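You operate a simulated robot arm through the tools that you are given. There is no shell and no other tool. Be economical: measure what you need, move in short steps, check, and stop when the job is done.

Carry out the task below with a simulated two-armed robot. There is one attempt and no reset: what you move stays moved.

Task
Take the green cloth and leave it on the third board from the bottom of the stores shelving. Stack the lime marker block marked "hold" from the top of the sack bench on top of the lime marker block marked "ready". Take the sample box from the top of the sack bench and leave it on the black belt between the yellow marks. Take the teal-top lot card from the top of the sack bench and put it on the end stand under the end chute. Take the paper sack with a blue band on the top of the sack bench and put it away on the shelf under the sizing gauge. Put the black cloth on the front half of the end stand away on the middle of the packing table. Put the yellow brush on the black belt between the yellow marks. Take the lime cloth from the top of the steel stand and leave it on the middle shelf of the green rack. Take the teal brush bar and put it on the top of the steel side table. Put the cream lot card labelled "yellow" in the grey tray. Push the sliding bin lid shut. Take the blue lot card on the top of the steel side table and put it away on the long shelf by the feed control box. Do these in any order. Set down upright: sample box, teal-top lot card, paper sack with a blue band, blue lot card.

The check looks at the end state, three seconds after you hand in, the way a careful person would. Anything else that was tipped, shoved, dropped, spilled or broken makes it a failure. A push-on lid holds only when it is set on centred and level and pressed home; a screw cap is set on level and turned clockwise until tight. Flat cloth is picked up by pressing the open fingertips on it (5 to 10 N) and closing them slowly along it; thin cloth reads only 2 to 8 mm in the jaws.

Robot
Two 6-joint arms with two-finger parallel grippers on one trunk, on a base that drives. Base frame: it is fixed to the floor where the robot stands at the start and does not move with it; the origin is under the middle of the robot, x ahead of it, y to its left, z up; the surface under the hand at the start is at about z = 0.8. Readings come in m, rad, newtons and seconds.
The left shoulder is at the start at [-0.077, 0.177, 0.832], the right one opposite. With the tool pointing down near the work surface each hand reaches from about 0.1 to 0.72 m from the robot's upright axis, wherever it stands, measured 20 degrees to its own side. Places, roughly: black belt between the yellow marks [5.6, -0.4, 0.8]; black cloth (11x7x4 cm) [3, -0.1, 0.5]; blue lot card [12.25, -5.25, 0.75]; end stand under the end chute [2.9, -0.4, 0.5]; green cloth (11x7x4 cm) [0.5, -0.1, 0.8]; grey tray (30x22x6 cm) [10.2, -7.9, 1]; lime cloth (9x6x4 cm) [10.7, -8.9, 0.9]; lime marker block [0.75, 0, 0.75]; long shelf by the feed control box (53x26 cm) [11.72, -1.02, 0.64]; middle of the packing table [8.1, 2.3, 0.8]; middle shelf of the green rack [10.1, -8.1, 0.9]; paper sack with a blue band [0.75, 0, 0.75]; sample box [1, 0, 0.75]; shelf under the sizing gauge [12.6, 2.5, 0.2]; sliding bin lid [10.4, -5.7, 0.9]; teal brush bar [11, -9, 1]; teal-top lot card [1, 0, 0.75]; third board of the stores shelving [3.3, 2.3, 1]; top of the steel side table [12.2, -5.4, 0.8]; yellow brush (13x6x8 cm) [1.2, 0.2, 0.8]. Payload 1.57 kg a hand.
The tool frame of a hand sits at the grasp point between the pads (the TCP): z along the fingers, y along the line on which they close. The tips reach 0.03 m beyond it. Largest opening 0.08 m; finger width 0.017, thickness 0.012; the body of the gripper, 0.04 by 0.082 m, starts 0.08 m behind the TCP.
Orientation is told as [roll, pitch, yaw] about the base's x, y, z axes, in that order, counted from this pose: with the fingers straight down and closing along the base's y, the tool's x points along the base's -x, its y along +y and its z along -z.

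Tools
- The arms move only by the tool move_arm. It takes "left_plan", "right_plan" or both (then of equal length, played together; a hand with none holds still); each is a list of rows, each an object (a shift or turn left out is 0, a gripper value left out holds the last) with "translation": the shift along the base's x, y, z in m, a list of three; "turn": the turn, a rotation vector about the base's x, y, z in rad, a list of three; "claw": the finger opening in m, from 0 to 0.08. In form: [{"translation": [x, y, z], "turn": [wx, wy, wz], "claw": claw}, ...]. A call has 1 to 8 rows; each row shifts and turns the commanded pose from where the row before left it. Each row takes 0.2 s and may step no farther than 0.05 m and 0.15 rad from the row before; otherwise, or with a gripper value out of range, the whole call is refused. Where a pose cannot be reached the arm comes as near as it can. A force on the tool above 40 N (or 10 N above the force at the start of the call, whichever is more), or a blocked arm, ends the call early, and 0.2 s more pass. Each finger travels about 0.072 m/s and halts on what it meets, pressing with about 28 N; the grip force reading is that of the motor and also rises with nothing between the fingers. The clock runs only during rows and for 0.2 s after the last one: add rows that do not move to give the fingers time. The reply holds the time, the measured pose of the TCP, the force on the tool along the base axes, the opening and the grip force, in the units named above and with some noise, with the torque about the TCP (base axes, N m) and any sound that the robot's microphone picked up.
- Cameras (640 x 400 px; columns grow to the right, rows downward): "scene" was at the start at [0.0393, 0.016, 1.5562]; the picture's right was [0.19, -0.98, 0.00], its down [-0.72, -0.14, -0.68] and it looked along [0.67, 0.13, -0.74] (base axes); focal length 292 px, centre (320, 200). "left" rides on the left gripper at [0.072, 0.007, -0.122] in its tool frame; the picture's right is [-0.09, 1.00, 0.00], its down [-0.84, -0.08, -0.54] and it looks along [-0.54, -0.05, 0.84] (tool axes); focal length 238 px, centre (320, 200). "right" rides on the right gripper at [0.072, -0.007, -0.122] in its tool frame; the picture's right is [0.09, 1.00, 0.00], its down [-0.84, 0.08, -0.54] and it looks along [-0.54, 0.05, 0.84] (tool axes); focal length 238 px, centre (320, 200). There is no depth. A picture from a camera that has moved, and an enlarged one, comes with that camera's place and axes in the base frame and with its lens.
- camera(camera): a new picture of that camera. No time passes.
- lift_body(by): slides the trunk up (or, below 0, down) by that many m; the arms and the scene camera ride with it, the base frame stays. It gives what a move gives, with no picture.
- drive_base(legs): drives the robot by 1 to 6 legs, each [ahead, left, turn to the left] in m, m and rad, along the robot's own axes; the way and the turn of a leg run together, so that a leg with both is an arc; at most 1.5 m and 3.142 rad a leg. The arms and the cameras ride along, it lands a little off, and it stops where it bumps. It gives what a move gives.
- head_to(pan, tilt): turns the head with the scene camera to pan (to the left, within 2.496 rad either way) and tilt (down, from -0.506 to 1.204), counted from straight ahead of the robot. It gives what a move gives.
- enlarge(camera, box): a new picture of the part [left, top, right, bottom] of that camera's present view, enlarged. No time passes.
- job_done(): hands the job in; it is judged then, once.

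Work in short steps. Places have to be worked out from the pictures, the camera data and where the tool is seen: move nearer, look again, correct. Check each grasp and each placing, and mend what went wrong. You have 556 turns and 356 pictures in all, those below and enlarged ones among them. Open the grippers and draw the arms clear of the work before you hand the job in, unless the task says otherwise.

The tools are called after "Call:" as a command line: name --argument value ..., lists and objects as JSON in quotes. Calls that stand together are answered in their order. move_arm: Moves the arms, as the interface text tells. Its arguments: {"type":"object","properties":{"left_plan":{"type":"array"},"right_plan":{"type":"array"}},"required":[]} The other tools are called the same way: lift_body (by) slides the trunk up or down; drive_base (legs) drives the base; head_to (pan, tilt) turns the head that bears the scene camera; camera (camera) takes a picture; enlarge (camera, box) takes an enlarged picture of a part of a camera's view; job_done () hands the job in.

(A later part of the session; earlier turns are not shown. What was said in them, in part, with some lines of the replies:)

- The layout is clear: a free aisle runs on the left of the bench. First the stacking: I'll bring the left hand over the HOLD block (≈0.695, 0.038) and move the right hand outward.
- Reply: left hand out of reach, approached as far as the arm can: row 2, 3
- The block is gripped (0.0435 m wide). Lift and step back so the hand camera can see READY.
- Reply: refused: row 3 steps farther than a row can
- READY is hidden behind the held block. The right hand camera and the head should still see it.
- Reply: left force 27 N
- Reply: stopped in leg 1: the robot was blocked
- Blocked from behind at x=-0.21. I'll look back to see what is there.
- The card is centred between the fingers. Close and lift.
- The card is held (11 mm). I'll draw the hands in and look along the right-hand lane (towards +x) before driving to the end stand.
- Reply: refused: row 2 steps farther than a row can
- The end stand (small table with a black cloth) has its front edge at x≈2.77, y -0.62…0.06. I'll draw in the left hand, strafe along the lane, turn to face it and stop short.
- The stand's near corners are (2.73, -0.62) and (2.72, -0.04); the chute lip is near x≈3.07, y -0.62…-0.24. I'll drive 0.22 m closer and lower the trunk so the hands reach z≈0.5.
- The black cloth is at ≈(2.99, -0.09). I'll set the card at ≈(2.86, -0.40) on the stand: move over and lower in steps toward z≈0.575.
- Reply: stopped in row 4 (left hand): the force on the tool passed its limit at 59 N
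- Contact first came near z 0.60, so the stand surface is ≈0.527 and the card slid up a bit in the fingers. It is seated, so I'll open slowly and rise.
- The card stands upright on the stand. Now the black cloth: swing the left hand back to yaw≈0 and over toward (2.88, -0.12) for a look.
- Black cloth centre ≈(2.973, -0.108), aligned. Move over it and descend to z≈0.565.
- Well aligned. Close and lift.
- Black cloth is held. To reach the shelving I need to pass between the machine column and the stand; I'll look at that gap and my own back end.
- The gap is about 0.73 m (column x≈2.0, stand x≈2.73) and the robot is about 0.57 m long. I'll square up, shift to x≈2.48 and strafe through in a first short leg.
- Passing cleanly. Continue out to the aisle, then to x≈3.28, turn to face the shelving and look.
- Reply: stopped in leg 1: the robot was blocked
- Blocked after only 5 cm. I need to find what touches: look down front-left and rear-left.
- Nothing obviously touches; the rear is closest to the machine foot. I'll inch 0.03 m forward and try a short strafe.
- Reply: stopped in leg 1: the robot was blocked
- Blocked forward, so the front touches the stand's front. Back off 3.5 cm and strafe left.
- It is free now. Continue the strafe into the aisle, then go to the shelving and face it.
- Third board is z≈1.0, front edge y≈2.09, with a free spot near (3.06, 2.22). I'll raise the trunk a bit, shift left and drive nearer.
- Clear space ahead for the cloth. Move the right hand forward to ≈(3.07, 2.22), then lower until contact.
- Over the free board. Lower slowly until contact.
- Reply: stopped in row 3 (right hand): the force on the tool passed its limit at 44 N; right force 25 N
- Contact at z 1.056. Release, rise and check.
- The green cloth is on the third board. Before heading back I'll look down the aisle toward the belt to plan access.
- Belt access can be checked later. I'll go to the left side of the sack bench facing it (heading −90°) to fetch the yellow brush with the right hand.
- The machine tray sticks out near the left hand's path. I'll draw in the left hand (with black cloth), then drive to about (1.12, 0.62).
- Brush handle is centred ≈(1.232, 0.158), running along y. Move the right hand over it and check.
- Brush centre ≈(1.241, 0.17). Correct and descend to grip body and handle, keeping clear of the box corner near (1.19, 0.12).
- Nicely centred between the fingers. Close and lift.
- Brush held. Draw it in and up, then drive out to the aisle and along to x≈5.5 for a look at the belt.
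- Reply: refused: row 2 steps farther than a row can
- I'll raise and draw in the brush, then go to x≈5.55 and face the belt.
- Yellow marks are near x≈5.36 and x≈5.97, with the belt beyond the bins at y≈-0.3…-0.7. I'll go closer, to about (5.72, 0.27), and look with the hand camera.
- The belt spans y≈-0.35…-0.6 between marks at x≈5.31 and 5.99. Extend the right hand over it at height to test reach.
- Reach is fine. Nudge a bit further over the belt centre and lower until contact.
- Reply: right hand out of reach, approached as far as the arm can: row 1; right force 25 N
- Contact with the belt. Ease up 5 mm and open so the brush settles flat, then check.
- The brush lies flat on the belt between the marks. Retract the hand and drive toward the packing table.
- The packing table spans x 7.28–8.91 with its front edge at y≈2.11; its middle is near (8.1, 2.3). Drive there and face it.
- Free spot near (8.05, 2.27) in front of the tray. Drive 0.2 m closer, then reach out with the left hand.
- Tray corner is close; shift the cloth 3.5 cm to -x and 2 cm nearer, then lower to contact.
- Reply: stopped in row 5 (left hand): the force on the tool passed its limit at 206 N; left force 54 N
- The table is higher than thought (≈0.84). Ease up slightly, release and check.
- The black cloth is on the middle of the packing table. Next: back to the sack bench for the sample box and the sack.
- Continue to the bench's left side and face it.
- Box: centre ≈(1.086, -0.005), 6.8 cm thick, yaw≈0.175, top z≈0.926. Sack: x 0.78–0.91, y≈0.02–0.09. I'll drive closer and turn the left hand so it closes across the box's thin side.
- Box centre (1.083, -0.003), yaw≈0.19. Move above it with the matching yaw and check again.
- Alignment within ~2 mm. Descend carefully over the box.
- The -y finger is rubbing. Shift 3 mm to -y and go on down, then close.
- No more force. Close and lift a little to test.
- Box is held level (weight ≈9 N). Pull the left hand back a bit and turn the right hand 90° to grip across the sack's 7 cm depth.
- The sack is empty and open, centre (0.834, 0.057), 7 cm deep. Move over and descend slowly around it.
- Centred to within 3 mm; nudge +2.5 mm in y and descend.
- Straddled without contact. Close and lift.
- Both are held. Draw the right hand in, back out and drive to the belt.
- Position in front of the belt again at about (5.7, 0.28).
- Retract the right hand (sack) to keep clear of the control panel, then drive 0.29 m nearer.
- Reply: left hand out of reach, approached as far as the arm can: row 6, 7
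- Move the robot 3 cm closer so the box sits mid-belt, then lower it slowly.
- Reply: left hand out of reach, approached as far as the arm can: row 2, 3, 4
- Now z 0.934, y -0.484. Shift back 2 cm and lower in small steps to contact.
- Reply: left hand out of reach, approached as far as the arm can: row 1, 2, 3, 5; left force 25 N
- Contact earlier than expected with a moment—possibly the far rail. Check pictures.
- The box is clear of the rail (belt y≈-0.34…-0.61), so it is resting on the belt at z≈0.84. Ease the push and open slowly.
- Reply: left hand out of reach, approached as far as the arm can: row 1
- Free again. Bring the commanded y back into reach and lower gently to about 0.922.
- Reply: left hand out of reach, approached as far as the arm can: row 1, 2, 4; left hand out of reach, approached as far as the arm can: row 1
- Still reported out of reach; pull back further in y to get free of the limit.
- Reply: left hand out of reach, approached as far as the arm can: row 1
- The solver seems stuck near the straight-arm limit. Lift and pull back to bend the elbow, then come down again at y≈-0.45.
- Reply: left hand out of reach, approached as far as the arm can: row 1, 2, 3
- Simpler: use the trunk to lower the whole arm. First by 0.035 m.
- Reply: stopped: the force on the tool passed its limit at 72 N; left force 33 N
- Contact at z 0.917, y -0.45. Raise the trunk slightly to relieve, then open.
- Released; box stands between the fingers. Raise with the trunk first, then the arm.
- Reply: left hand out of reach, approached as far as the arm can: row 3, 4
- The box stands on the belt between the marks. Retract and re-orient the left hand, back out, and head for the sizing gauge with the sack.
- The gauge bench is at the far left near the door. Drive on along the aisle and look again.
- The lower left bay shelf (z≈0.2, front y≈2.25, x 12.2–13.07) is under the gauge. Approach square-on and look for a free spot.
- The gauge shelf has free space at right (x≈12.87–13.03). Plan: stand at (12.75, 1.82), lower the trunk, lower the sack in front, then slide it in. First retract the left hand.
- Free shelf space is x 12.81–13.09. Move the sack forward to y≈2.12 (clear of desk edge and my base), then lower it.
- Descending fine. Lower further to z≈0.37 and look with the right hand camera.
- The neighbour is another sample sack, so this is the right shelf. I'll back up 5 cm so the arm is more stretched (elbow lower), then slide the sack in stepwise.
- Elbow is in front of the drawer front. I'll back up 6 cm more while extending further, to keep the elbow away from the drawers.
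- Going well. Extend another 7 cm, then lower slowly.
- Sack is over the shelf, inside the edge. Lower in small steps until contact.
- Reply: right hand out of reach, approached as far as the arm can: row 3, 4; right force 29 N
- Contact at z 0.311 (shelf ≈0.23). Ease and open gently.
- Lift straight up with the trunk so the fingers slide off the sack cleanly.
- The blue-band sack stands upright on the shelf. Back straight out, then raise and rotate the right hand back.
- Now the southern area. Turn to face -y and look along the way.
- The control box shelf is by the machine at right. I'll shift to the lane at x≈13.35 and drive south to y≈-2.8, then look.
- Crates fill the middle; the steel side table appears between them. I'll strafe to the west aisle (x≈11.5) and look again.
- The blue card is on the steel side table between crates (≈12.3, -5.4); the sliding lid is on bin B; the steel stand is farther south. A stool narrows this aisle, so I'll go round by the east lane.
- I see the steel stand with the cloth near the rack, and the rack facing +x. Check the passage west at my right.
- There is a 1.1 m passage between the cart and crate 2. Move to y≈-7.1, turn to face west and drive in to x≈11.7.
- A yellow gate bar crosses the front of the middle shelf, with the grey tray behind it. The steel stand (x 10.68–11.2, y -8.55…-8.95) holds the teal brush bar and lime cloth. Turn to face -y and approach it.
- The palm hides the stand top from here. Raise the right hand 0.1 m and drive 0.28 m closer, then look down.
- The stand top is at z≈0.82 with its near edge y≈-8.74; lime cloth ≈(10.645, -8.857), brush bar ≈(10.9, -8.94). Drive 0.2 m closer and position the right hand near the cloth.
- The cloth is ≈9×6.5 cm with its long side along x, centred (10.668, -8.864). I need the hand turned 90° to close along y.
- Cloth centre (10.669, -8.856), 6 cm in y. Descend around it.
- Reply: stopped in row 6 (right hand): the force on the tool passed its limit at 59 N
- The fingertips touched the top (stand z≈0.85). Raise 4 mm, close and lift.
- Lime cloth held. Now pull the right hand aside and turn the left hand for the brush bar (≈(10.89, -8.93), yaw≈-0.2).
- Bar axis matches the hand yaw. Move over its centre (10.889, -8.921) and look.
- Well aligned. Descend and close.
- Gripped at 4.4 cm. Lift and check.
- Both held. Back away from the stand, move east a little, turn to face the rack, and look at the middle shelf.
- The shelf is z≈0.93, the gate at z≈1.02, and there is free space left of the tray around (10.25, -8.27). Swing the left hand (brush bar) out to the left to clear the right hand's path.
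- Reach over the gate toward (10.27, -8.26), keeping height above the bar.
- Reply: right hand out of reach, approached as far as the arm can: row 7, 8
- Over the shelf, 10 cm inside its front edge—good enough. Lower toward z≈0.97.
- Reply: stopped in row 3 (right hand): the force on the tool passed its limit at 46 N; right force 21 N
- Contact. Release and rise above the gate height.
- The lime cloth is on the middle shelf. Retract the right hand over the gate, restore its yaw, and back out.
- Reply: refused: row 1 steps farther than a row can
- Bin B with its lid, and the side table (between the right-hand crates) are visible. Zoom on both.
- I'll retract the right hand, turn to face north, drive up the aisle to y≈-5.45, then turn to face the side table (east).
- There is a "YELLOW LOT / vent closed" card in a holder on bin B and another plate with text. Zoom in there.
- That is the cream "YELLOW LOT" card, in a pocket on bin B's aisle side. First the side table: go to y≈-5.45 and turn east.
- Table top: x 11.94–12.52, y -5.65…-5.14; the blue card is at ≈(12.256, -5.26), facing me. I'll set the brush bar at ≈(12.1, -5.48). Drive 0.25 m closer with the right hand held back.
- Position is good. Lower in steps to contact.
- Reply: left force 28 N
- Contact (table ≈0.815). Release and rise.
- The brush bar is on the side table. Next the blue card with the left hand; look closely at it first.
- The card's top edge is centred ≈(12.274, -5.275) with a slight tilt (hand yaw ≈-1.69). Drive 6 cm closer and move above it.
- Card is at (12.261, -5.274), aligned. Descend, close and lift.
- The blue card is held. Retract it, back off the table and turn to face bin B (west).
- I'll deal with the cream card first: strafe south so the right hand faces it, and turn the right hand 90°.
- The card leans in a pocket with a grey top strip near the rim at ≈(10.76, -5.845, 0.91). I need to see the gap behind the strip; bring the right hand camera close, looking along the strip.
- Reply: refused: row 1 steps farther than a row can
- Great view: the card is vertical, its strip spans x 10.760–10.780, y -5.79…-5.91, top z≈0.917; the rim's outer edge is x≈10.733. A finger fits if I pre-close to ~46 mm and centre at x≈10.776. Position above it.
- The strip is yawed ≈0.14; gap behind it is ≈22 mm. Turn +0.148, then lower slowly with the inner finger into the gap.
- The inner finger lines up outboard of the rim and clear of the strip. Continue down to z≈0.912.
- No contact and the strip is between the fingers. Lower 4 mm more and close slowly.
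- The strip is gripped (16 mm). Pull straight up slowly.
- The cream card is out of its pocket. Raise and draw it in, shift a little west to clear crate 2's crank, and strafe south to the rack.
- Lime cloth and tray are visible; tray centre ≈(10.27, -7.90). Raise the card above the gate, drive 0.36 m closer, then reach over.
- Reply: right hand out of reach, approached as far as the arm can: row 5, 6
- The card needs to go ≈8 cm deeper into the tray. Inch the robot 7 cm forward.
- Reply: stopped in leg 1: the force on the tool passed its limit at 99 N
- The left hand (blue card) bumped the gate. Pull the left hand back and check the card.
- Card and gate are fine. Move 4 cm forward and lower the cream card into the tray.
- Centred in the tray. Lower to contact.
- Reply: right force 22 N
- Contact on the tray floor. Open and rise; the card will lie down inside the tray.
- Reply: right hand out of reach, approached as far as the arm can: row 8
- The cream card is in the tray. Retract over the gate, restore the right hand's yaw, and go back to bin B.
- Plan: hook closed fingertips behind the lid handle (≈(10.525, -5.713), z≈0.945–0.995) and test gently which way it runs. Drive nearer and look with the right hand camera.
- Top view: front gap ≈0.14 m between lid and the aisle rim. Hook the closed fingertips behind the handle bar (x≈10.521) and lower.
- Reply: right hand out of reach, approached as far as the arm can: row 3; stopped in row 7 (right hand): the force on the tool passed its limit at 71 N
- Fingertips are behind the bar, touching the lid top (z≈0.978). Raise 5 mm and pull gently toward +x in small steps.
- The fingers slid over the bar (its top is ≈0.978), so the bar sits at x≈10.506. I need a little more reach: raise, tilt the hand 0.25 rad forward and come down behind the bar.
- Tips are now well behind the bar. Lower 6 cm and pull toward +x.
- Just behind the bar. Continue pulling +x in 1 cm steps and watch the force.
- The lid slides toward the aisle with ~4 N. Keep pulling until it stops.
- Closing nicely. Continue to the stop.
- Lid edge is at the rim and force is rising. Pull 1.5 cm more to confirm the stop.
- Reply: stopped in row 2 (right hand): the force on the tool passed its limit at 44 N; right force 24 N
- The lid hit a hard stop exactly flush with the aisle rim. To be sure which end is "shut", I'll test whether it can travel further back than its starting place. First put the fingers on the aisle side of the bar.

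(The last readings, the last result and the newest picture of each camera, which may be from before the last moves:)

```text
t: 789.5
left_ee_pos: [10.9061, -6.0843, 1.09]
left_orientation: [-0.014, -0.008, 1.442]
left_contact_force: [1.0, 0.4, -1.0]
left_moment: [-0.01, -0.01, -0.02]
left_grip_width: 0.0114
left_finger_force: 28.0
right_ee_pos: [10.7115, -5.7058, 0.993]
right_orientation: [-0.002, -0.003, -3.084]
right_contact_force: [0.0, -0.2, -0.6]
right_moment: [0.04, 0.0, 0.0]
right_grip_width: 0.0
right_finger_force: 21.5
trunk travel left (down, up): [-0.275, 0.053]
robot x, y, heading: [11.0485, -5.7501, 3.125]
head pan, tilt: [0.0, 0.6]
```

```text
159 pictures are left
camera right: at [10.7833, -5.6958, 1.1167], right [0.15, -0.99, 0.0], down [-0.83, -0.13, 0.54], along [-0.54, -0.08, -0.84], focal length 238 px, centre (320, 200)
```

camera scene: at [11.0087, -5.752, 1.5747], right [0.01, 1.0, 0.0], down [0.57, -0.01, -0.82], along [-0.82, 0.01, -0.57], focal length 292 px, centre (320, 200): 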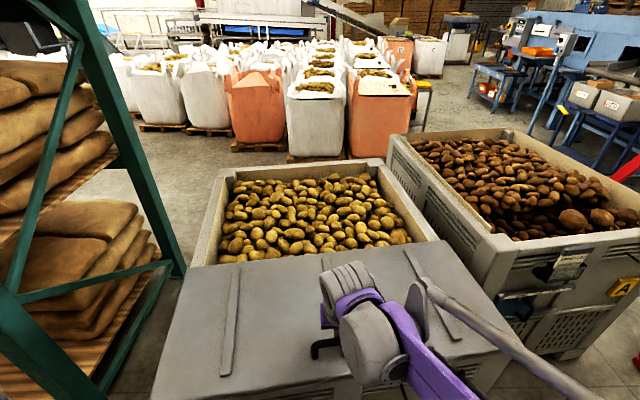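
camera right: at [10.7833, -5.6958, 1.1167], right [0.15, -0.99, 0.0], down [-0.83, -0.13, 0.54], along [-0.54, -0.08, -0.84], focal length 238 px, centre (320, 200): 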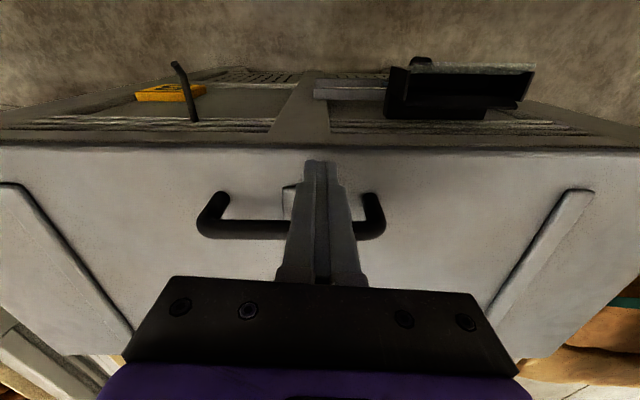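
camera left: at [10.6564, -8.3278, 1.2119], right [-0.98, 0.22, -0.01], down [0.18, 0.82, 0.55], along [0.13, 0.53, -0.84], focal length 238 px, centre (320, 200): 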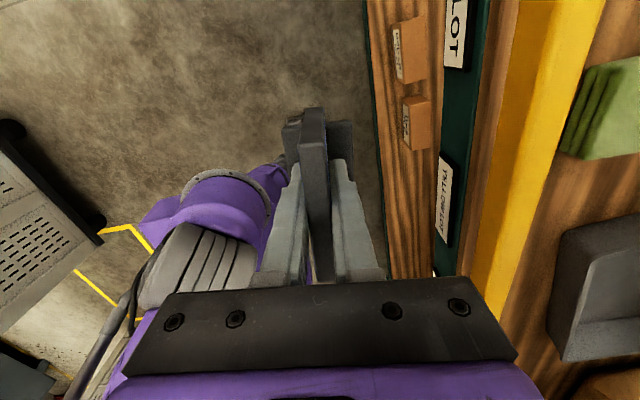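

Lid front edge is flush with the bin's outer face. Push back -x gently to see where its rear stop is.

Call:
move_arm --right_plan '[{"translation": [-0.02, 0, 0]}, {"translation": [-0.02, 0, 0]}, {"translation": [-0.025, 0, 0]}, {"translation": [-0.025, 0, 0]}, {"translation": [-0.025, 0, 0]}, {"translation": [-0.025, 0, 0]}, {"translation": [-0.025, 0, 0]}, {"translation": [-0.02, 0, 0]}]'

Call:
camera --camera "right"

```text
t: 791.3
left_ee_pos: [10.9056, -6.086, 1.0908]
left_orientation: [-0.014, -0.009, 1.442]
left_contact_force: [-0.2, -0.1, -0.2]
left_moment: [-0.01, 0.0, -0.01]
left_grip_width: 0.0115
left_finger_force: 28.1
right_ee_pos: [10.5286, -5.7068, 0.9935]
right_orientation: [-0.005, -0.004, -3.082]
right_contact_force: [4.4, 0.0, 1.2]
right_moment: [-0.04, -0.07, 0.03]
right_grip_width: 0.0
right_finger_force: 21.2
trunk travel left (down, up): [-0.275, 0.053]
robot x, y, heading: [11.0547, -5.7531, 3.13]
head pan, tilt: [0.0, 0.6]
```

```text
158 pictures are left
camera right: at [10.5998, -5.6961, 1.116], right [0.15, -0.99, 0.0], down [-0.83, -0.13, 0.54], along [-0.54, -0.08, -0.84], focal length 238 px, centre (320, 200)
```

right: 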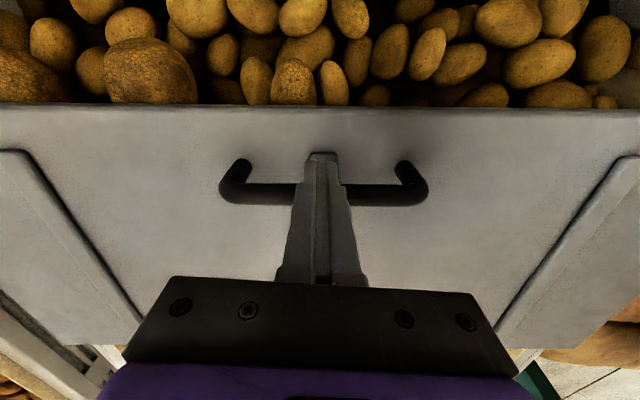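

It is back near the starting place. Push another 3–4 cm to see if it stops here.

Call:
move_arm --right_plan '[{"translation": [-0.01, 0, 0], "turn": [0, 0.1, 0]}, {"translation": [-0.015, 0, 0], "turn": [0, 0.1, 0]}, {"translation": [-0.015, 0, 0]}, {"translation": [-0.015, 0, 0]}]'

Call:
camera --camera "right"

```text
t: 792.3
left_ee_pos: [10.9055, -6.0862, 1.0898]
left_orientation: [-0.014, -0.008, 1.443]
left_contact_force: [0.2, 0.7, -1.0]
left_moment: [0.02, 0.01, -0.04]
left_grip_width: 0.0114
left_finger_force: 28.2
right_ee_pos: [10.4717, -5.7082, 0.9941]
right_orientation: [-0.014, -0.204, -3.083]
right_contact_force: [4.1, -1.4, -2.0]
right_moment: [-0.06, -0.14, 0.04]
right_grip_width: 0.0002
right_finger_force: 21.4
trunk travel left (down, up): [-0.275, 0.053]
robot x, y, heading: [11.0553, -5.7548, 3.131]
head pan, tilt: [0.0, 0.6]
```

```text
157 pictures are left
camera right: at [10.566, -5.6976, 1.1001], right [0.15, -0.99, -0.03], down [-0.7, -0.13, 0.7], along [-0.7, -0.08, -0.71], focal length 238 px, centre (320, 200)
```

right: 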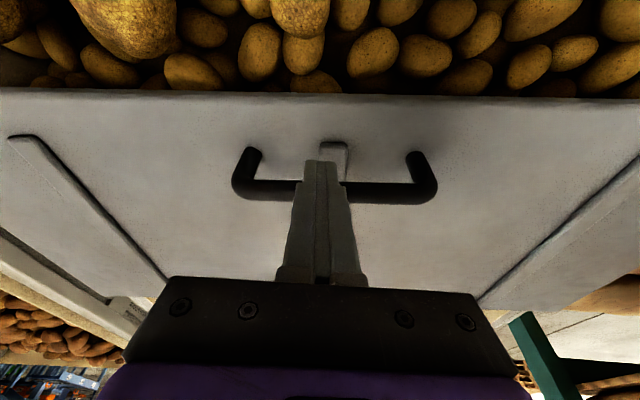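

It can run further back too, so the flush aisle stop (also the only end within arm's reach) is the shut position. I'll hook behind the bar again and pull it back to that stop.

Call:
move_arm --right_plan '[{"translation": [0.01, 0, 0]}, {"translation": [0, 0, 0.045]}, {"translation": [-0.03, 0, 0], "turn": [0, 0.1, 0]}, {"translation": [-0.03, 0, 0], "turn": [0, 0.05, 0]}, {"translation": [-0.01, 0, 0]}, {"translation": [0, 0, 0]}]'

Call:
camera --camera "right"

```text
t: 793.7
left_ee_pos: [10.9043, -6.0853, 1.0904]
left_orientation: [-0.013, -0.009, 1.442]
left_contact_force: [1.1, -0.1, -0.8]
left_moment: [0.02, -0.01, -0.02]
left_grip_width: 0.0114
left_finger_force: 27.9
right_ee_pos: [10.4117, -5.7106, 1.0395]
right_orientation: [-0.022, -0.352, -3.081]
right_contact_force: [0.2, 0.4, -0.3]
right_moment: [-0.03, 0.01, -0.04]
right_grip_width: 0.0
right_finger_force: 21.2
trunk travel left (down, up): [-0.275, 0.053]
robot x, y, heading: [11.0583, -5.7573, 3.126]
head pan, tilt: [0.0, 0.6]
```

```text
156 pictures are left
camera right: at [10.5203, -5.6991, 1.1295], right [0.14, -0.99, -0.05], down [-0.59, -0.13, 0.8], along [-0.79, -0.08, -0.6], focal length 238 px, centre (320, 200)
```

right: 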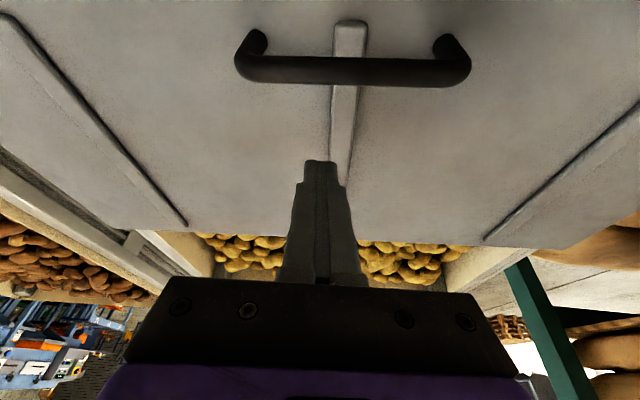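

Behind the bar with room. Lower and pull +x all the way to the stop.

Call:
move_arm --right_plan '[{"translation": [0, 0, -0.03]}, {"translation": [0, 0, -0.018]}, {"translation": [0.02, 0, 0]}, {"translation": [0.02, 0, 0]}, {"translation": [0.02, 0, 0]}, {"translation": [0.02, 0, 0]}, {"translation": [0.02, 0, 0]}, {"translation": [0.02, 0, 0]}]'

Call:
move_arm --right_plan '[{"translation": [0.02, 0, 0]}, {"translation": [0.02, 0, 0]}, {"translation": [0.02, 0, 0]}, {"translation": [0.02, 0, 0]}, {"translation": [0.015, 0, 0]}, {"translation": [0.01, 0, 0]}, {"translation": [0.005, 0, 0]}]'

Call:
camera --camera "right"

```text
t: 795.5
left_ee_pos: [10.9054, -6.0839, 1.0898]
left_orientation: [-0.014, -0.007, 1.443]
left_contact_force: [-0.2, 0.8, -1.0]
left_moment: [0.01, -0.01, -0.02]
left_grip_width: 0.0114
left_finger_force: 28.2
right_ee_pos: [10.5324, -5.7087, 0.9891]
right_orientation: [-0.021, -0.352, -3.079]
right_contact_force: [-3.4, 1.4, 3.0]
right_moment: [0.04, 0.08, 0.01]
right_grip_width: 0.0001
right_finger_force: 21.0
trunk travel left (down, up): [-0.275, 0.053]
robot x, y, heading: [11.0541, -5.7522, 3.123]
head pan, tilt: [0.0, 0.6]
```

```text
t: 797.1
left_ee_pos: [10.9041, -6.0847, 1.0907]
left_orientation: [-0.015, -0.009, 1.444]
left_contact_force: [1.0, 0.0, -1.0]
left_moment: [0.0, 0.0, 0.01]
left_grip_width: 0.0115
left_finger_force: 27.9
right_ee_pos: [10.6417, -5.707, 0.9909]
right_orientation: [-0.022, -0.354, -3.08]
right_contact_force: [-5.8, 1.9, 2.3]
right_moment: [0.04, 0.06, 0.0]
right_grip_width: 0.0
right_finger_force: 21.0
trunk travel left (down, up): [-0.275, 0.053]
robot x, y, heading: [11.0535, -5.7529, 3.127]
head pan, tilt: [0.0, 0.6]
```

```text
155 pictures are left
camera right: at [10.7508, -5.6961, 1.0815], right [0.14, -0.99, -0.05], down [-0.59, -0.13, 0.8], along [-0.79, -0.08, -0.6], focal length 238 px, centre (320, 200)
```

right: 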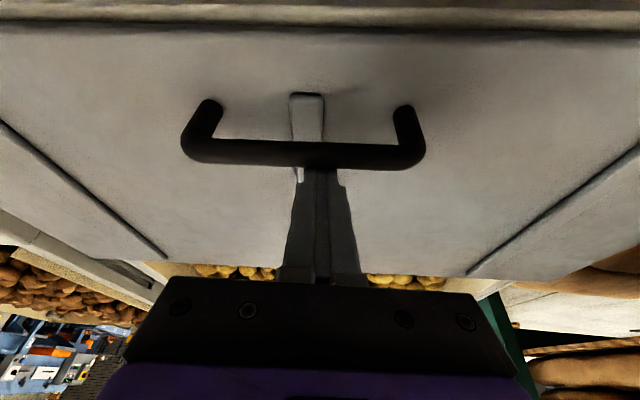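

A bit more to reach the hard stop.

Call:
move_arm --right_plan '[{"translation": [0.006, 0, 0]}, {"translation": [0.006, 0, 0]}, {"translation": [0.005, 0, 0]}, {"translation": [0.005, 0, 0]}]'

Call:
camera --camera "scene"

```text
t: 797.9
left_ee_pos: [10.9034, -6.0858, 1.0899]
left_orientation: [-0.016, -0.008, 1.442]
left_contact_force: [-0.6, 0.6, -0.2]
left_moment: [-0.02, 0.02, -0.03]
left_grip_width: 0.0116
left_finger_force: 27.3
right_ee_pos: [10.6519, -5.7084, 0.9919]
right_orientation: [-0.025, -0.369, -3.08]
right_contact_force: [-24.1, 0.4, 2.1]
right_moment: [-0.17, 0.46, 0.14]
right_grip_width: 0.0
right_finger_force: 21.0
trunk travel left (down, up): [-0.275, 0.053]
robot x, y, heading: [11.0553, -5.7493, 3.127]
head pan, tilt: [0.0, 0.6]
stopped in row 4 (right hand): the force on the tool passed its limit at 47 N (the readings are from after the stop); the commanded pose is now the measured one
```

```text
154 pictures are left
camera scene: at [11.0083, -5.7521, 1.5747], right [0.01, 1.0, 0.0], down [0.57, -0.01, -0.82], along [-0.82, 0.01, -0.57], focal length 292 px, centre (320, 200)
```

scene: 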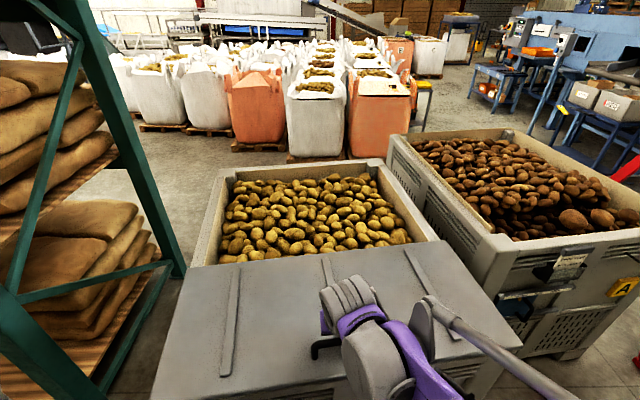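

The lid is shut against its stop. Unhook, lift away, and retract the hand.

Call:
move_arm --right_plan '[{"translation": [-0.012, 0, 0]}, {"translation": [0, 0, 0.045]}, {"translation": [0.01, 0, 0.045], "turn": [0, -0.12, 0]}, {"translation": [0.03, 0, 0.02], "turn": [0, -0.12, 0]}, {"translation": [0.04, 0, 0], "turn": [0, -0.12, 0]}, {"translation": [0.04, 0.02, 0]}, {"translation": [0.04, 0.02, 0]}]'

Call:
camera --camera "scene"

```text
t: 799.5
left_ee_pos: [10.9058, -6.0853, 1.0907]
left_orientation: [-0.014, -0.006, 1.442]
left_contact_force: [0.0, -0.6, -0.5]
left_moment: [0.01, 0.04, -0.03]
left_grip_width: 0.0114
left_finger_force: 28.4
right_ee_pos: [10.8056, -5.6687, 1.1014]
right_orientation: [0.0, -0.004, -3.083]
right_contact_force: [-0.2, -0.3, -0.3]
right_moment: [0.0, 0.04, 0.02]
right_grip_width: 0.0
right_finger_force: 21.7
trunk travel left (down, up): [-0.275, 0.053]
robot x, y, heading: [11.0562, -5.7531, 3.128]
head pan, tilt: [0.0, 0.6]
```

```text
153 pictures are left
camera scene: at [11.0119, -5.7513, 1.5749], right [0.01, 1.0, 0.0], down [0.56, -0.01, -0.83], along [-0.83, 0.01, -0.56], focal length 292 px, centre (320, 200)
```

scene: 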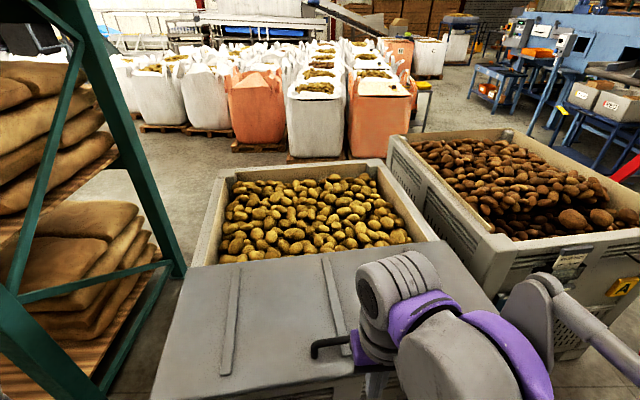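

Lid stays shut. Now take the blue card out by the east lane: back, strafe south, back east through the passage, then turn north.

Call:
drive_base --legs '[[-0.2, 0, 0.012], [0, 1.38, 0], [-1.1, 0, 0], [-1.05, 0, 0], [0, 0, -1.57]]'

```text
t: 827.0
left_ee_pos: [13.0302, -7.0458, 1.0907]
left_orientation: [-0.015, -0.01, -0.105]
left_contact_force: [0.4, -0.2, -1.1]
left_moment: [-0.01, -0.01, -0.02]
left_grip_width: 0.0113
left_finger_force: 28.0
right_ee_pos: [13.4442, -6.9351, 1.1018]
right_orientation: [-0.002, -0.002, 1.652]
right_contact_force: [0.1, -0.6, 0.0]
right_moment: [0.01, 0.03, 0.0]
right_grip_width: 0.0003
right_finger_force: 21.3
trunk travel left (down, up): [-0.275, 0.053]
robot x, y, heading: [13.3646, -7.189, 1.582]
head pan, tilt: [0.0, 0.6]
```

Drive north along the east lane to y≈0.3.

Call:
drive_base --legs '[[0.3, -0.12, -0.011], [1.5, 0, 0], [1.5, 0, 0], [1.5, 0, 0], [1.5, 0, 0], [1.2, 0, 0]]'

Call:
head_to --pan 1.7 --tilt 0.4

Call:
camera --camera "scene"

```text
t: 863.1
left_ee_pos: [13.0093, 0.4675, 1.0899]
left_orientation: [-0.014, -0.01, -0.072]
left_contact_force: [-0.6, -0.7, -1.1]
left_moment: [-0.01, 0.01, 0.02]
left_grip_width: 0.0112
left_finger_force: 28.4
right_ee_pos: [13.4183, 0.594, 1.1016]
right_orientation: [0.0, -0.002, 1.69]
right_contact_force: [0.0, -0.4, 0.5]
right_moment: [-0.01, -0.03, -0.01]
right_grip_width: 0.0001
right_finger_force: 21.0
trunk travel left (down, up): [-0.275, 0.053]
robot x, y, heading: [13.3472, 0.3377, 1.624]
head pan, tilt: [0.0, 0.6]
```

```text
t: 864.9
left_ee_pos: [13.0084, 0.4678, 1.0897]
left_orientation: [-0.016, -0.007, -0.07]
left_contact_force: [0.5, 0.5, -0.9]
left_moment: [-0.03, 0.01, -0.02]
left_grip_width: 0.011
left_finger_force: 27.5
right_ee_pos: [13.4195, 0.5935, 1.1015]
right_orientation: [-0.004, -0.002, 1.689]
right_contact_force: [0.0, -0.6, -0.4]
right_moment: [-0.01, -0.03, 0.0]
right_grip_width: 0.0
right_finger_force: 21.2
trunk travel left (down, up): [-0.275, 0.053]
robot x, y, heading: [13.3513, 0.3412, 1.619]
head pan, tilt: [1.7, 0.4]
```

```text
152 pictures are left
camera scene: at [13.2618, 0.2821, 1.5931], right [-0.18, 0.98, 0.0], down [0.38, 0.07, -0.92], along [-0.91, -0.16, -0.39], focal length 292 px, centre (320, 200)
```

scene: 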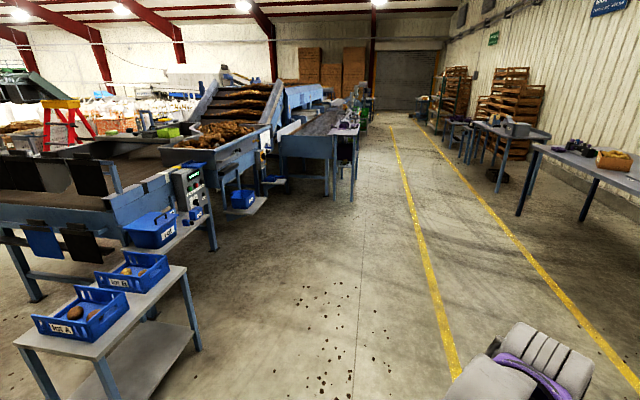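

Call:
enlarge --camera "scene" --box '[20, 140, 270, 330]'

```text
2.11 times, centred on (145, 235) of scene
camera zoom: at [13.2618, 0.2821, 1.5931], right [-0.18, 0.98, 0.0], down [0.38, 0.07, -0.92], along [-0.91, -0.16, -0.39], focal length 615 px, centre (688, 126)
```

zoom: 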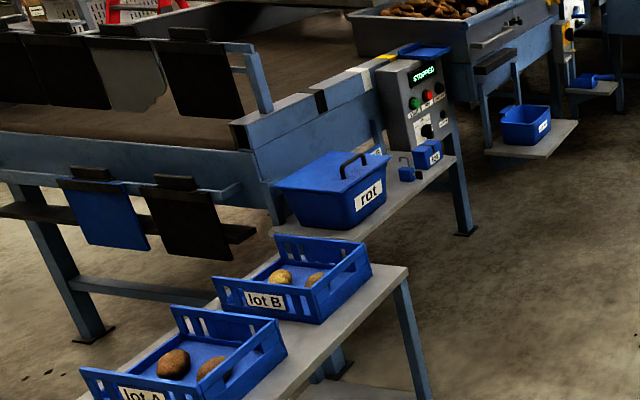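

The long shelf (x 11.47–12.0, y -1.13…-0.87) faces north. Drive round to stand in front of it, facing -y.

Call:
drive_base --legs '[[0, 0, 1.52], [1.5, 0, 0], [0.12, 0, 0], [0, 0, 1.571]]'

Call:
head_to --pan 0.0 --tilt 0.7

Call:
camera --camera "scene"

```text
t: 880.8
left_ee_pos: [12.0449, 0.1948, 1.0899]
left_orientation: [-0.015, -0.008, 3.046]
left_contact_force: [-0.7, 0.0, 0.1]
left_moment: [-0.04, 0.01, 0.01]
left_grip_width: 0.0117
left_finger_force: 28.1
right_ee_pos: [11.6329, 0.0789, 1.1008]
right_orientation: [-0.003, -0.001, -1.481]
right_contact_force: [0.7, -0.2, -0.1]
right_moment: [-0.01, 0.05, 0.0]
right_grip_width: 0.0
right_finger_force: 21.4
trunk travel left (down, up): [-0.275, 0.053]
robot x, y, heading: [11.7087, 0.3292, -1.55]
head pan, tilt: [1.7, 0.4]
```

```text
t: 882.5
left_ee_pos: [12.0447, 0.1945, 1.0896]
left_orientation: [-0.015, -0.008, 3.045]
left_contact_force: [0.5, 0.8, -1.2]
left_moment: [0.0, 0.01, -0.03]
left_grip_width: 0.0116
left_finger_force: 28.2
right_ee_pos: [11.6339, 0.0801, 1.1005]
right_orientation: [-0.002, -0.003, -1.479]
right_contact_force: [0.1, 0.4, 0.2]
right_moment: [-0.03, 0.0, 0.02]
right_grip_width: 0.0
right_finger_force: 21.0
trunk travel left (down, up): [-0.275, 0.053]
robot x, y, heading: [11.7105, 0.3351, -1.551]
head pan, tilt: [0.0, 0.7]
```

```text
150 pictures are left
camera scene: at [11.7122, 0.2905, 1.5663], right [-1.0, -0.02, 0.0], down [-0.01, 0.64, -0.77], along [0.02, -0.76, -0.64], focal length 292 px, centre (320, 200)
```

scene: 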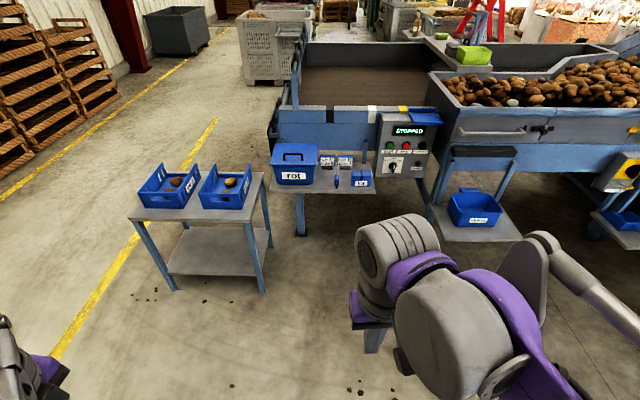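

Call:
enlarge --camera "scene" --box '[250, 110, 410, 230]'

```text
3.33 times, centred on (330, 170) of scene
camera zoom: at [11.7122, 0.2905, 1.5663], right [-1.0, -0.02, 0.0], down [-0.01, 0.64, -0.77], along [0.02, -0.76, -0.64], focal length 974 px, centre (287, 300)
```

zoom: 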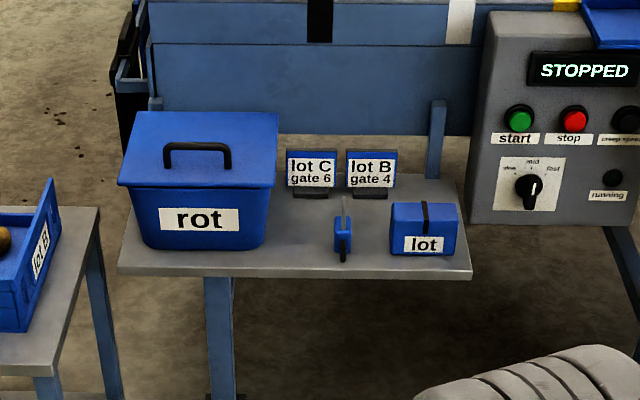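

The shelf already holds "lot C" and "lot B" cards; there's a free slot between the rot box and the padlock, x≈11.67–11.775, y≈-1.05…-0.89. Approach to (11.62, -0.48).

Call:
drive_base --legs '[[0, -0.09, -0.02], [0.8, 0, 0]]'

Call:
lift_body --by -0.1

Call:
camera --camera "scene"

```text
t: 887.9
left_ee_pos: [11.9555, -0.6062, 1.0904]
left_orientation: [-0.015, -0.008, 3.034]
left_contact_force: [-0.2, -0.2, -0.3]
left_moment: [0.03, 0.04, -0.03]
left_grip_width: 0.0115
left_finger_force: 28.1
right_ee_pos: [11.5436, -0.7161, 1.1004]
right_orientation: [-0.002, -0.001, -1.489]
right_contact_force: [-0.2, -0.2, 0.1]
right_moment: [0.03, -0.02, -0.01]
right_grip_width: 0.0001
right_finger_force: 20.7
trunk travel left (down, up): [-0.275, 0.053]
robot x, y, heading: [11.6218, -0.4652, -1.558]
head pan, tilt: [0.0, 0.7]
```

```text
t: 889.2
left_ee_pos: [11.9566, -0.6073, 0.9906]
left_orientation: [-0.015, -0.008, 3.035]
left_contact_force: [0.4, 0.3, -1.1]
left_moment: [0.03, 0.03, -0.01]
left_grip_width: 0.0113
left_finger_force: 28.0
right_ee_pos: [11.5423, -0.7163, 1.0004]
right_orientation: [-0.002, -0.002, -1.49]
right_contact_force: [0.8, 1.4, 0.2]
right_moment: [0.0, -0.03, 0.01]
right_grip_width: 0.0
right_finger_force: 21.2
trunk travel left (down, up): [-0.175, 0.153]
robot x, y, heading: [11.6243, -0.4637, -1.561]
head pan, tilt: [0.0, 0.7]
```

```text
148 pictures are left
camera scene: at [11.6254, -0.5108, 1.4659], right [-1.0, -0.01, 0.0], down [-0.01, 0.64, -0.76], along [0.01, -0.76, -0.64], focal length 292 px, centre (320, 200)
```

scene: 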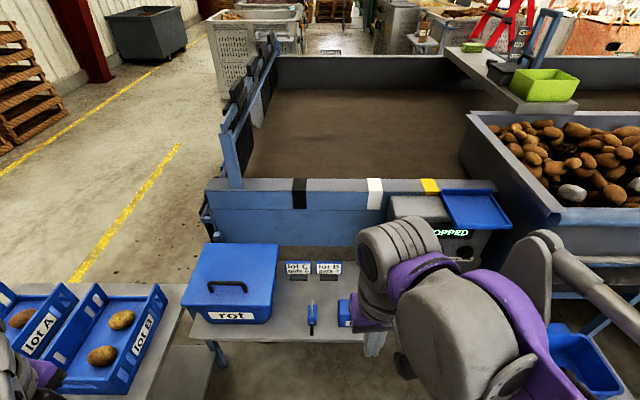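

Move the right hand back out of the view and zoom on the slot.

Call:
move_arm --right_plan '[{"translation": [-0.03, 0.03, 0]}, {"translation": [-0.03, 0.03, 0]}, {"translation": [-0.03, 0.03, 0]}, {"translation": [-0.02, 0.03, 0]}]'

Call:
enlarge --camera "scene" --box '[180, 230, 400, 370]'

```text
t: 890.2
left_ee_pos: [11.9574, -0.6056, 0.9897]
left_orientation: [-0.013, -0.01, 3.035]
left_contact_force: [-0.2, 0.2, -0.6]
left_moment: [0.02, 0.0, 0.01]
left_grip_width: 0.0114
left_finger_force: 28.4
right_ee_pos: [11.4317, -0.5942, 1.0026]
right_orientation: [-0.001, -0.004, -1.493]
right_contact_force: [0.4, 0.5, -0.3]
right_moment: [0.0, 0.01, -0.02]
right_grip_width: 0.0
right_finger_force: 21.1
trunk travel left (down, up): [-0.175, 0.153]
robot x, y, heading: [11.6237, -0.4641, -1.557]
head pan, tilt: [0.0, 0.7]
```

```text
2.86 times, centred on (290, 300) of scene
camera zoom: at [11.6259, -0.5098, 1.4659], right [-1.0, -0.01, 0.0], down [-0.01, 0.64, -0.77], along [0.01, -0.77, -0.64], focal length 834 px, centre (406, -86)
```

zoom: 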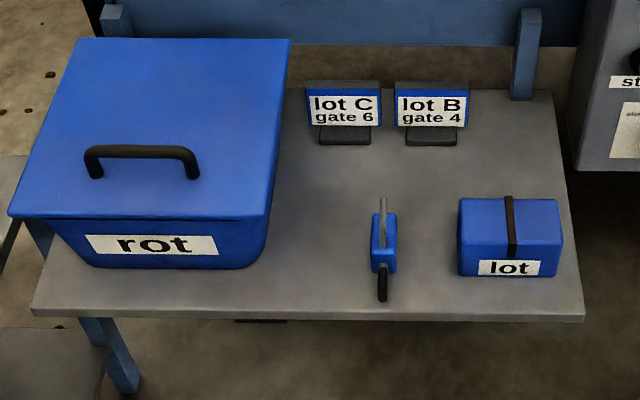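

Target spot: x≈11.70, y≈-1.02 (behind the padlock, in front of lot C). Move the blue card above it with the card squared to the shelf.

Call:
move_arm --left_plan '[{"translation": [-0.024, -0.037, 0], "turn": [-0.015, -0.008, 0.107]}, {"translation": [-0.024, -0.037, 0]}, {"translation": [-0.024, -0.037, 0]}, {"translation": [-0.024, -0.037, 0]}, {"translation": [-0.024, -0.037, 0]}, {"translation": [-0.024, -0.037, 0]}, {"translation": [-0.024, -0.037, 0]}, {"translation": [-0.024, -0.037, 0]}]'

Call:
move_arm --left_plan '[{"translation": [-0.022, -0.037, 0]}, {"translation": [-0.022, -0.037, 0]}, {"translation": [-0.02, -0.04, -0.03]}, {"translation": [0, 0, -0.04]}, {"translation": [0, 0, -0.03]}]'

Call:
camera --camera "left"

Call:
enlarge --camera "scene" --box '[180, 190, 420, 370]'

```text
t: 892.0
left_ee_pos: [11.7628, -0.904, 0.9895]
left_orientation: [0.0, 0.003, -3.142]
left_contact_force: [-0.1, 0.2, -1.4]
left_moment: [0.01, 0.01, 0.01]
left_grip_width: 0.0115
left_finger_force: 28.8
right_ee_pos: [11.433, -0.5964, 1.0025]
right_orientation: [-0.001, -0.002, -1.49]
right_contact_force: [0.1, -0.2, -0.4]
right_moment: [0.02, 0.03, 0.02]
right_grip_width: 0.0
right_finger_force: 21.2
trunk travel left (down, up): [-0.175, 0.153]
robot x, y, heading: [11.62, -0.4631, -1.556]
head pan, tilt: [0.0, 0.7]
```

```text
refused: row 3 steps farther than a row can; nothing moved
```

```text
146 pictures are left
camera left: at [11.8367, -0.9091, 1.1119], right [-0.09, -1.0, 0.0], down [-0.84, 0.08, 0.54], along [-0.54, 0.05, -0.84], focal length 238 px, centre (320, 200)
```

left: 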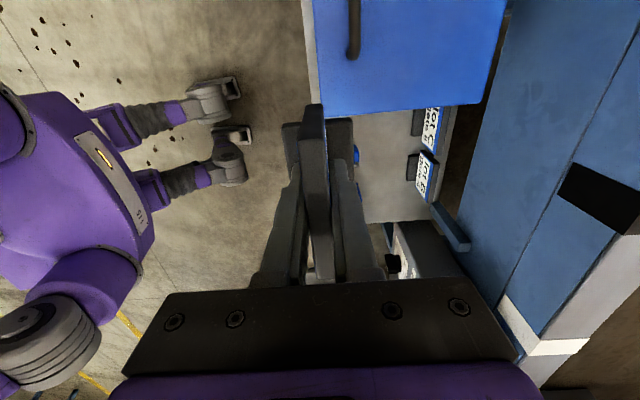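

```text
2.22 times, centred on (300, 280) of scene
camera zoom: at [11.625, -0.5118, 1.4658], right [-1.0, -0.01, 0.0], down [-0.01, 0.64, -0.76], along [0.01, -0.76, -0.64], focal length 649 px, centre (364, 22)
```

zoom: 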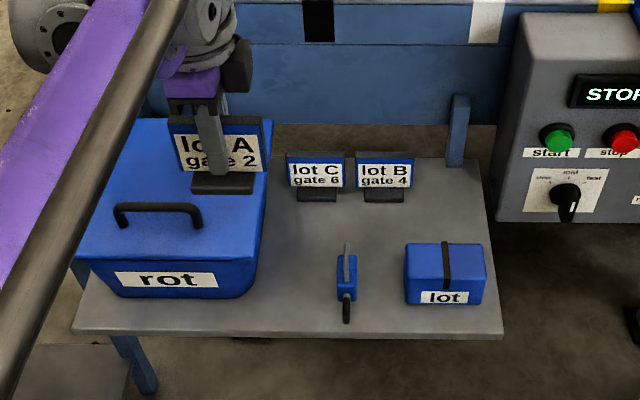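

Continue to (11.70, -1.02) at height, then check.

Call:
move_arm --left_plan '[{"translation": [-0.021, -0.038, 0]}, {"translation": [-0.021, -0.038, 0]}, {"translation": [-0.021, -0.04, 0]}, {"translation": [0, 0, -0.04]}, {"translation": [0, 0, -0.04]}, {"translation": [0, 0, -0.04]}, {"translation": [0, 0, 0]}]'

Call:
camera --camera "left"

Call:
enlarge --camera "scene" --box '[180, 190, 420, 370]'

```text
t: 893.6
left_ee_pos: [11.7048, -1.0155, 0.869]
left_orientation: [0.0, 0.003, -3.143]
left_contact_force: [0.3, 0.1, -1.0]
left_moment: [0.0, 0.01, 0.04]
left_grip_width: 0.0115
left_finger_force: 28.0
right_ee_pos: [11.4328, -0.5964, 1.0029]
right_orientation: [-0.001, -0.003, -1.49]
right_contact_force: [0.3, 0.6, 0.2]
right_moment: [-0.01, -0.06, 0.0]
right_grip_width: 0.0002
right_finger_force: 21.2
trunk travel left (down, up): [-0.175, 0.153]
robot x, y, heading: [11.6244, -0.4627, -1.561]
head pan, tilt: [0.0, 0.7]
```

```text
144 pictures are left
camera left: at [11.7779, -1.0204, 0.9911], right [-0.09, -1.0, 0.0], down [-0.84, 0.08, 0.54], along [-0.54, 0.05, -0.84], focal length 238 px, centre (320, 200)
```

left: 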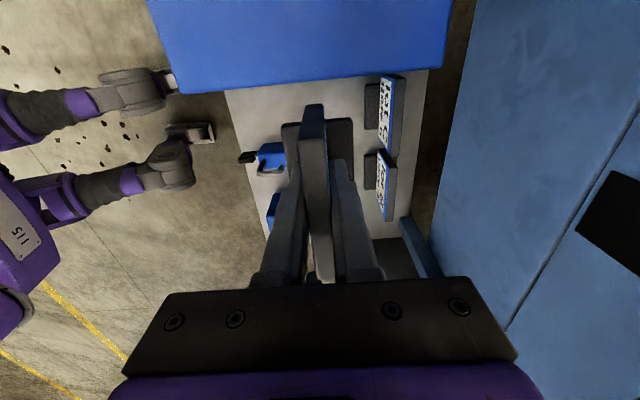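

```text
2.22 times, centred on (300, 280) of scene
camera zoom: at [11.6253, -0.5105, 1.4659], right [-1.0, -0.01, 0.0], down [-0.01, 0.64, -0.76], along [0.01, -0.76, -0.64], focal length 649 px, centre (364, 22)
```

zoom: 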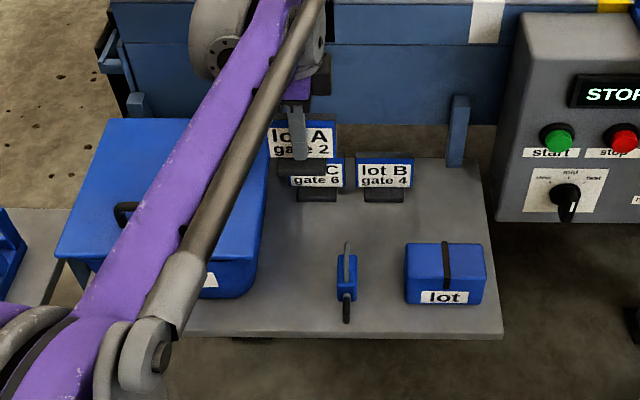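

Clear of the neighbours. Lower further in steps.

Call:
move_arm --left_plan '[{"translation": [0, 0, -0.04]}, {"translation": [0, 0, -0.04]}, {"translation": [0, 0, -0.04]}, {"translation": [0, 0, -0.015]}, {"translation": [0, 0, 0]}]'

Call:
enlarge --camera "scene" --box '[180, 190, 420, 370]'

```text
t: 894.8
left_ee_pos: [11.7031, -1.0172, 0.7348]
left_orientation: [0.0, 0.001, -3.145]
left_contact_force: [0.2, 0.2, 0.3]
left_moment: [0.01, 0.0, -0.02]
left_grip_width: 0.0116
left_finger_force: 27.8
right_ee_pos: [11.4338, -0.5958, 1.0024]
right_orientation: [-0.003, -0.001, -1.49]
right_contact_force: [-0.8, -0.5, 0.0]
right_moment: [-0.03, -0.02, -0.01]
right_grip_width: 0.0001
right_finger_force: 21.5
trunk travel left (down, up): [-0.175, 0.153]
robot x, y, heading: [11.6243, -0.4626, -1.562]
head pan, tilt: [0.0, 0.7]
```

```text
2.22 times, centred on (300, 280) of scene
camera zoom: at [11.6254, -0.5105, 1.4659], right [-1.0, -0.01, 0.0], down [-0.01, 0.64, -0.76], along [0.01, -0.76, -0.64], focal length 649 px, centre (364, 22)
```

zoom: 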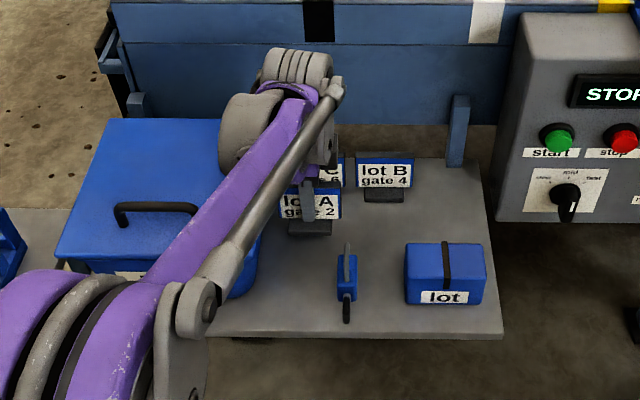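

Call:
move_arm --left_plan '[{"translation": [0, 0, -0.01]}, {"translation": [0, 0, -0.008]}, {"translation": [0, 0, -0.006]}, {"translation": [0, 0, -0.006]}, {"translation": [0, 0, -0.006]}, {"translation": [0, 0, -0.005]}]'

```text
t: 896.2
left_ee_pos: [11.7032, -1.0171, 0.6931]
left_orientation: [-0.002, 0.0, -3.142]
left_contact_force: [0.0, -0.4, -0.9]
left_moment: [-0.02, 0.0, 0.0]
left_grip_width: 0.0113
left_finger_force: 27.9
right_ee_pos: [11.4322, -0.5965, 1.002]
right_orientation: [-0.001, -0.002, -1.489]
right_contact_force: [1.3, 0.9, 0.6]
right_moment: [0.01, 0.02, -0.01]
right_grip_width: 0.0
right_finger_force: 21.4
trunk travel left (down, up): [-0.175, 0.153]
robot x, y, heading: [11.6223, -0.4646, -1.562]
head pan, tilt: [0.0, 0.7]
```

Call:
move_arm --left_plan '[{"translation": [0, 0, -0.005]}, {"translation": [0, 0, -0.005]}, {"translation": [0, 0, -0.005]}, {"translation": [0, 0, -0.005]}]'

```text
t: 896.9
left_ee_pos: [11.7001, -1.0175, 0.6851]
left_orientation: [0.002, 0.002, 3.142]
left_contact_force: [0.2, 1.4, 14.9]
left_moment: [-0.01, 0.0, -0.01]
left_grip_width: 0.0117
left_finger_force: 28.1
right_ee_pos: [11.4327, -0.5956, 1.0036]
right_orientation: [-0.002, -0.003, -1.49]
right_contact_force: [0.5, 0.2, -0.4]
right_moment: [-0.02, 0.01, 0.04]
right_grip_width: 0.0
right_finger_force: 20.8
trunk travel left (down, up): [-0.175, 0.153]
robot x, y, heading: [11.622, -0.4638, -1.564]
head pan, tilt: [0.0, 0.7]
stopped in row 3 (left hand): the force on the tool passed its limit at 47 N (the readings are from after the stop); the commanded pose is now the measured one
```

Contact at 0.685. Release with a small opening and lift straight up.

Call:
move_arm --left_plan '[{"translation": [0, 0, 0.001], "claw": 0.02}, {"claw": 0.03}, {"claw": 0.04}, {"claw": 0.04}, {"translation": [0, 0, 0.02]}, {"translation": [0, 0, 0.03]}, {"translation": [0, 0, 0.04]}, {"translation": [0, 0, 0.045]}]'

Call:
move_arm --left_plan '[{"translation": [0, 0, 0.045]}, {"translation": [0, 0, 0.045]}, {"translation": [0, 0.045, 0.01]}, {"translation": [0, 0.045, 0]}, {"translation": [0, 0.045, 0]}, {"translation": [0.02, 0.04, 0]}, {"translation": [0.02, 0.04, 0]}, {"translation": [0.02, 0.04, 0]}]'

Call:
enlarge --camera "scene" --box '[180, 190, 420, 370]'

```text
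t: 898.7
left_ee_pos: [11.7023, -1.0196, 0.8243]
left_orientation: [0.0, 0.001, -3.14]
left_contact_force: [0.5, -0.7, 0.5]
left_moment: [-0.06, 0.01, -0.02]
left_grip_width: 0.0402
left_finger_force: 0.0
right_ee_pos: [11.4331, -0.5956, 1.0047]
right_orientation: [-0.001, -0.003, -1.491]
right_contact_force: [-0.3, -0.6, -0.5]
right_moment: [0.04, -0.02, 0.0]
right_grip_width: 0.0
right_finger_force: 21.2
trunk travel left (down, up): [-0.175, 0.153]
robot x, y, heading: [11.6228, -0.4625, -1.561]
head pan, tilt: [0.0, 0.7]
```

```text
t: 900.5
left_ee_pos: [11.7617, -0.7584, 0.9212]
left_orientation: [0.003, 0.002, 3.142]
left_contact_force: [0.8, -0.2, 0.3]
left_moment: [-0.03, -0.02, 0.01]
left_grip_width: 0.0401
left_finger_force: 0.1
right_ee_pos: [11.4336, -0.5951, 1.0033]
right_orientation: [-0.001, -0.004, -1.491]
right_contact_force: [0.2, 0.5, -0.2]
right_moment: [0.01, 0.01, 0.03]
right_grip_width: 0.0
right_finger_force: 21.4
trunk travel left (down, up): [-0.175, 0.153]
robot x, y, heading: [11.6232, -0.4636, -1.562]
head pan, tilt: [0.0, 0.7]
```

```text
2.22 times, centred on (300, 280) of scene
camera zoom: at [11.6256, -0.5091, 1.4659], right [-1.0, -0.01, 0.0], down [-0.01, 0.64, -0.77], along [0.01, -0.77, -0.64], focal length 649 px, centre (364, 22)
```

zoom: 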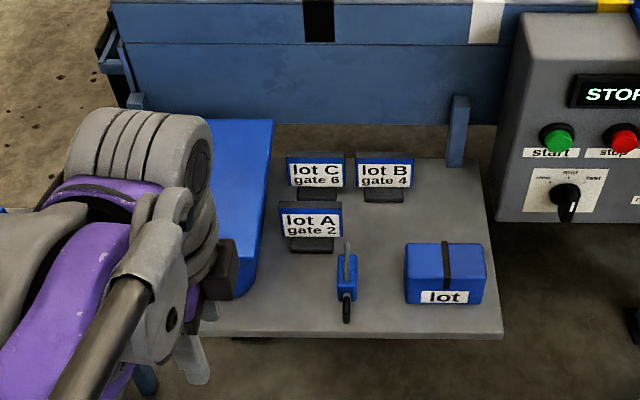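

All items are placed and the blue card stands upright with its neighbours. Open both grippers and back clear.

Call:
move_arm --left_plan '[{"translation": [0, 0.03, 0.02], "claw": 0.08}, {"translation": [0, 0.03, 0.02]}, {"translation": [0, 0, 0]}]' --right_plan '[{"claw": 0.08}, {"translation": [0, 0, 0]}, {"translation": [0, 0, 0]}]'

Call:
drive_base --legs '[[-0.6, 0, 0]]'

Call:
camera --camera "scene"

```text
t: 901.3
left_ee_pos: [11.7603, -0.6996, 0.961]
left_orientation: [0.0, 0.001, 3.141]
left_contact_force: [0.6, 0.3, 0.6]
left_moment: [0.0, 0.0, 0.01]
left_grip_width: 0.08
left_finger_force: 0.1
right_ee_pos: [11.4327, -0.5968, 1.0038]
right_orientation: [-0.002, -0.001, -1.491]
right_contact_force: [0.3, 0.3, -0.1]
right_moment: [0.02, 0.01, 0.01]
right_grip_width: 0.0801
right_finger_force: 0.1
trunk travel left (down, up): [-0.175, 0.153]
robot x, y, heading: [11.6207, -0.4629, -1.562]
head pan, tilt: [0.0, 0.7]
```

```text
t: 904.7
left_ee_pos: [11.7546, -0.0905, 0.9611]
left_orientation: [0.0, 0.001, 3.14]
left_contact_force: [0.0, -0.1, 0.0]
left_moment: [-0.02, 0.01, 0.03]
left_grip_width: 0.0802
left_finger_force: 0.2
right_ee_pos: [11.4278, 0.0139, 1.0029]
right_orientation: [-0.002, -0.004, -1.494]
right_contact_force: [0.2, -0.7, -0.4]
right_moment: [-0.03, 0.0, -0.01]
right_grip_width: 0.0799
right_finger_force: 0.0
trunk travel left (down, up): [-0.175, 0.153]
robot x, y, heading: [11.6182, 0.1489, -1.561]
head pan, tilt: [0.0, 0.7]
```

```text
140 pictures are left
camera scene: at [11.6194, 0.0992, 1.4659], right [-1.0, -0.01, 0.0], down [-0.01, 0.64, -0.77], along [0.01, -0.77, -0.64], focal length 292 px, centre (320, 200)
```

scene: 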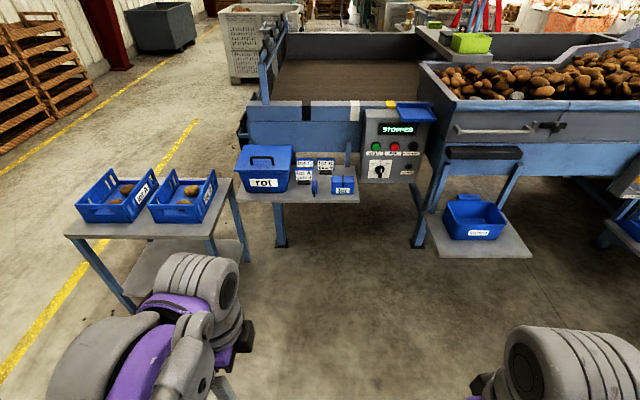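

Everything is in place, the grippers are open and the arms are clear. Handing in.

Call:
job_done

```text
The job is handed in.
```

I did all twelve jobs and handed in, but I had to judge which end counts as shut for the bin lid. The lid slides both ways. I pulled it to the hard stop flush with the aisle rim and took that as shut; it also slides back past where it started.

- **Upright items:** the sample box, the teal-top card, the blue-band sack and the blue card were each standing when I last saw them.
- **Cream card:** it is standing on edge in the grey tray, not lying flat.
- **Bumps:** I touched the cart behind the start position and the end stand while driving. The blue card knocked the rack's yellow gate bar while I was holding it. Nothing visibly moved or tipped.
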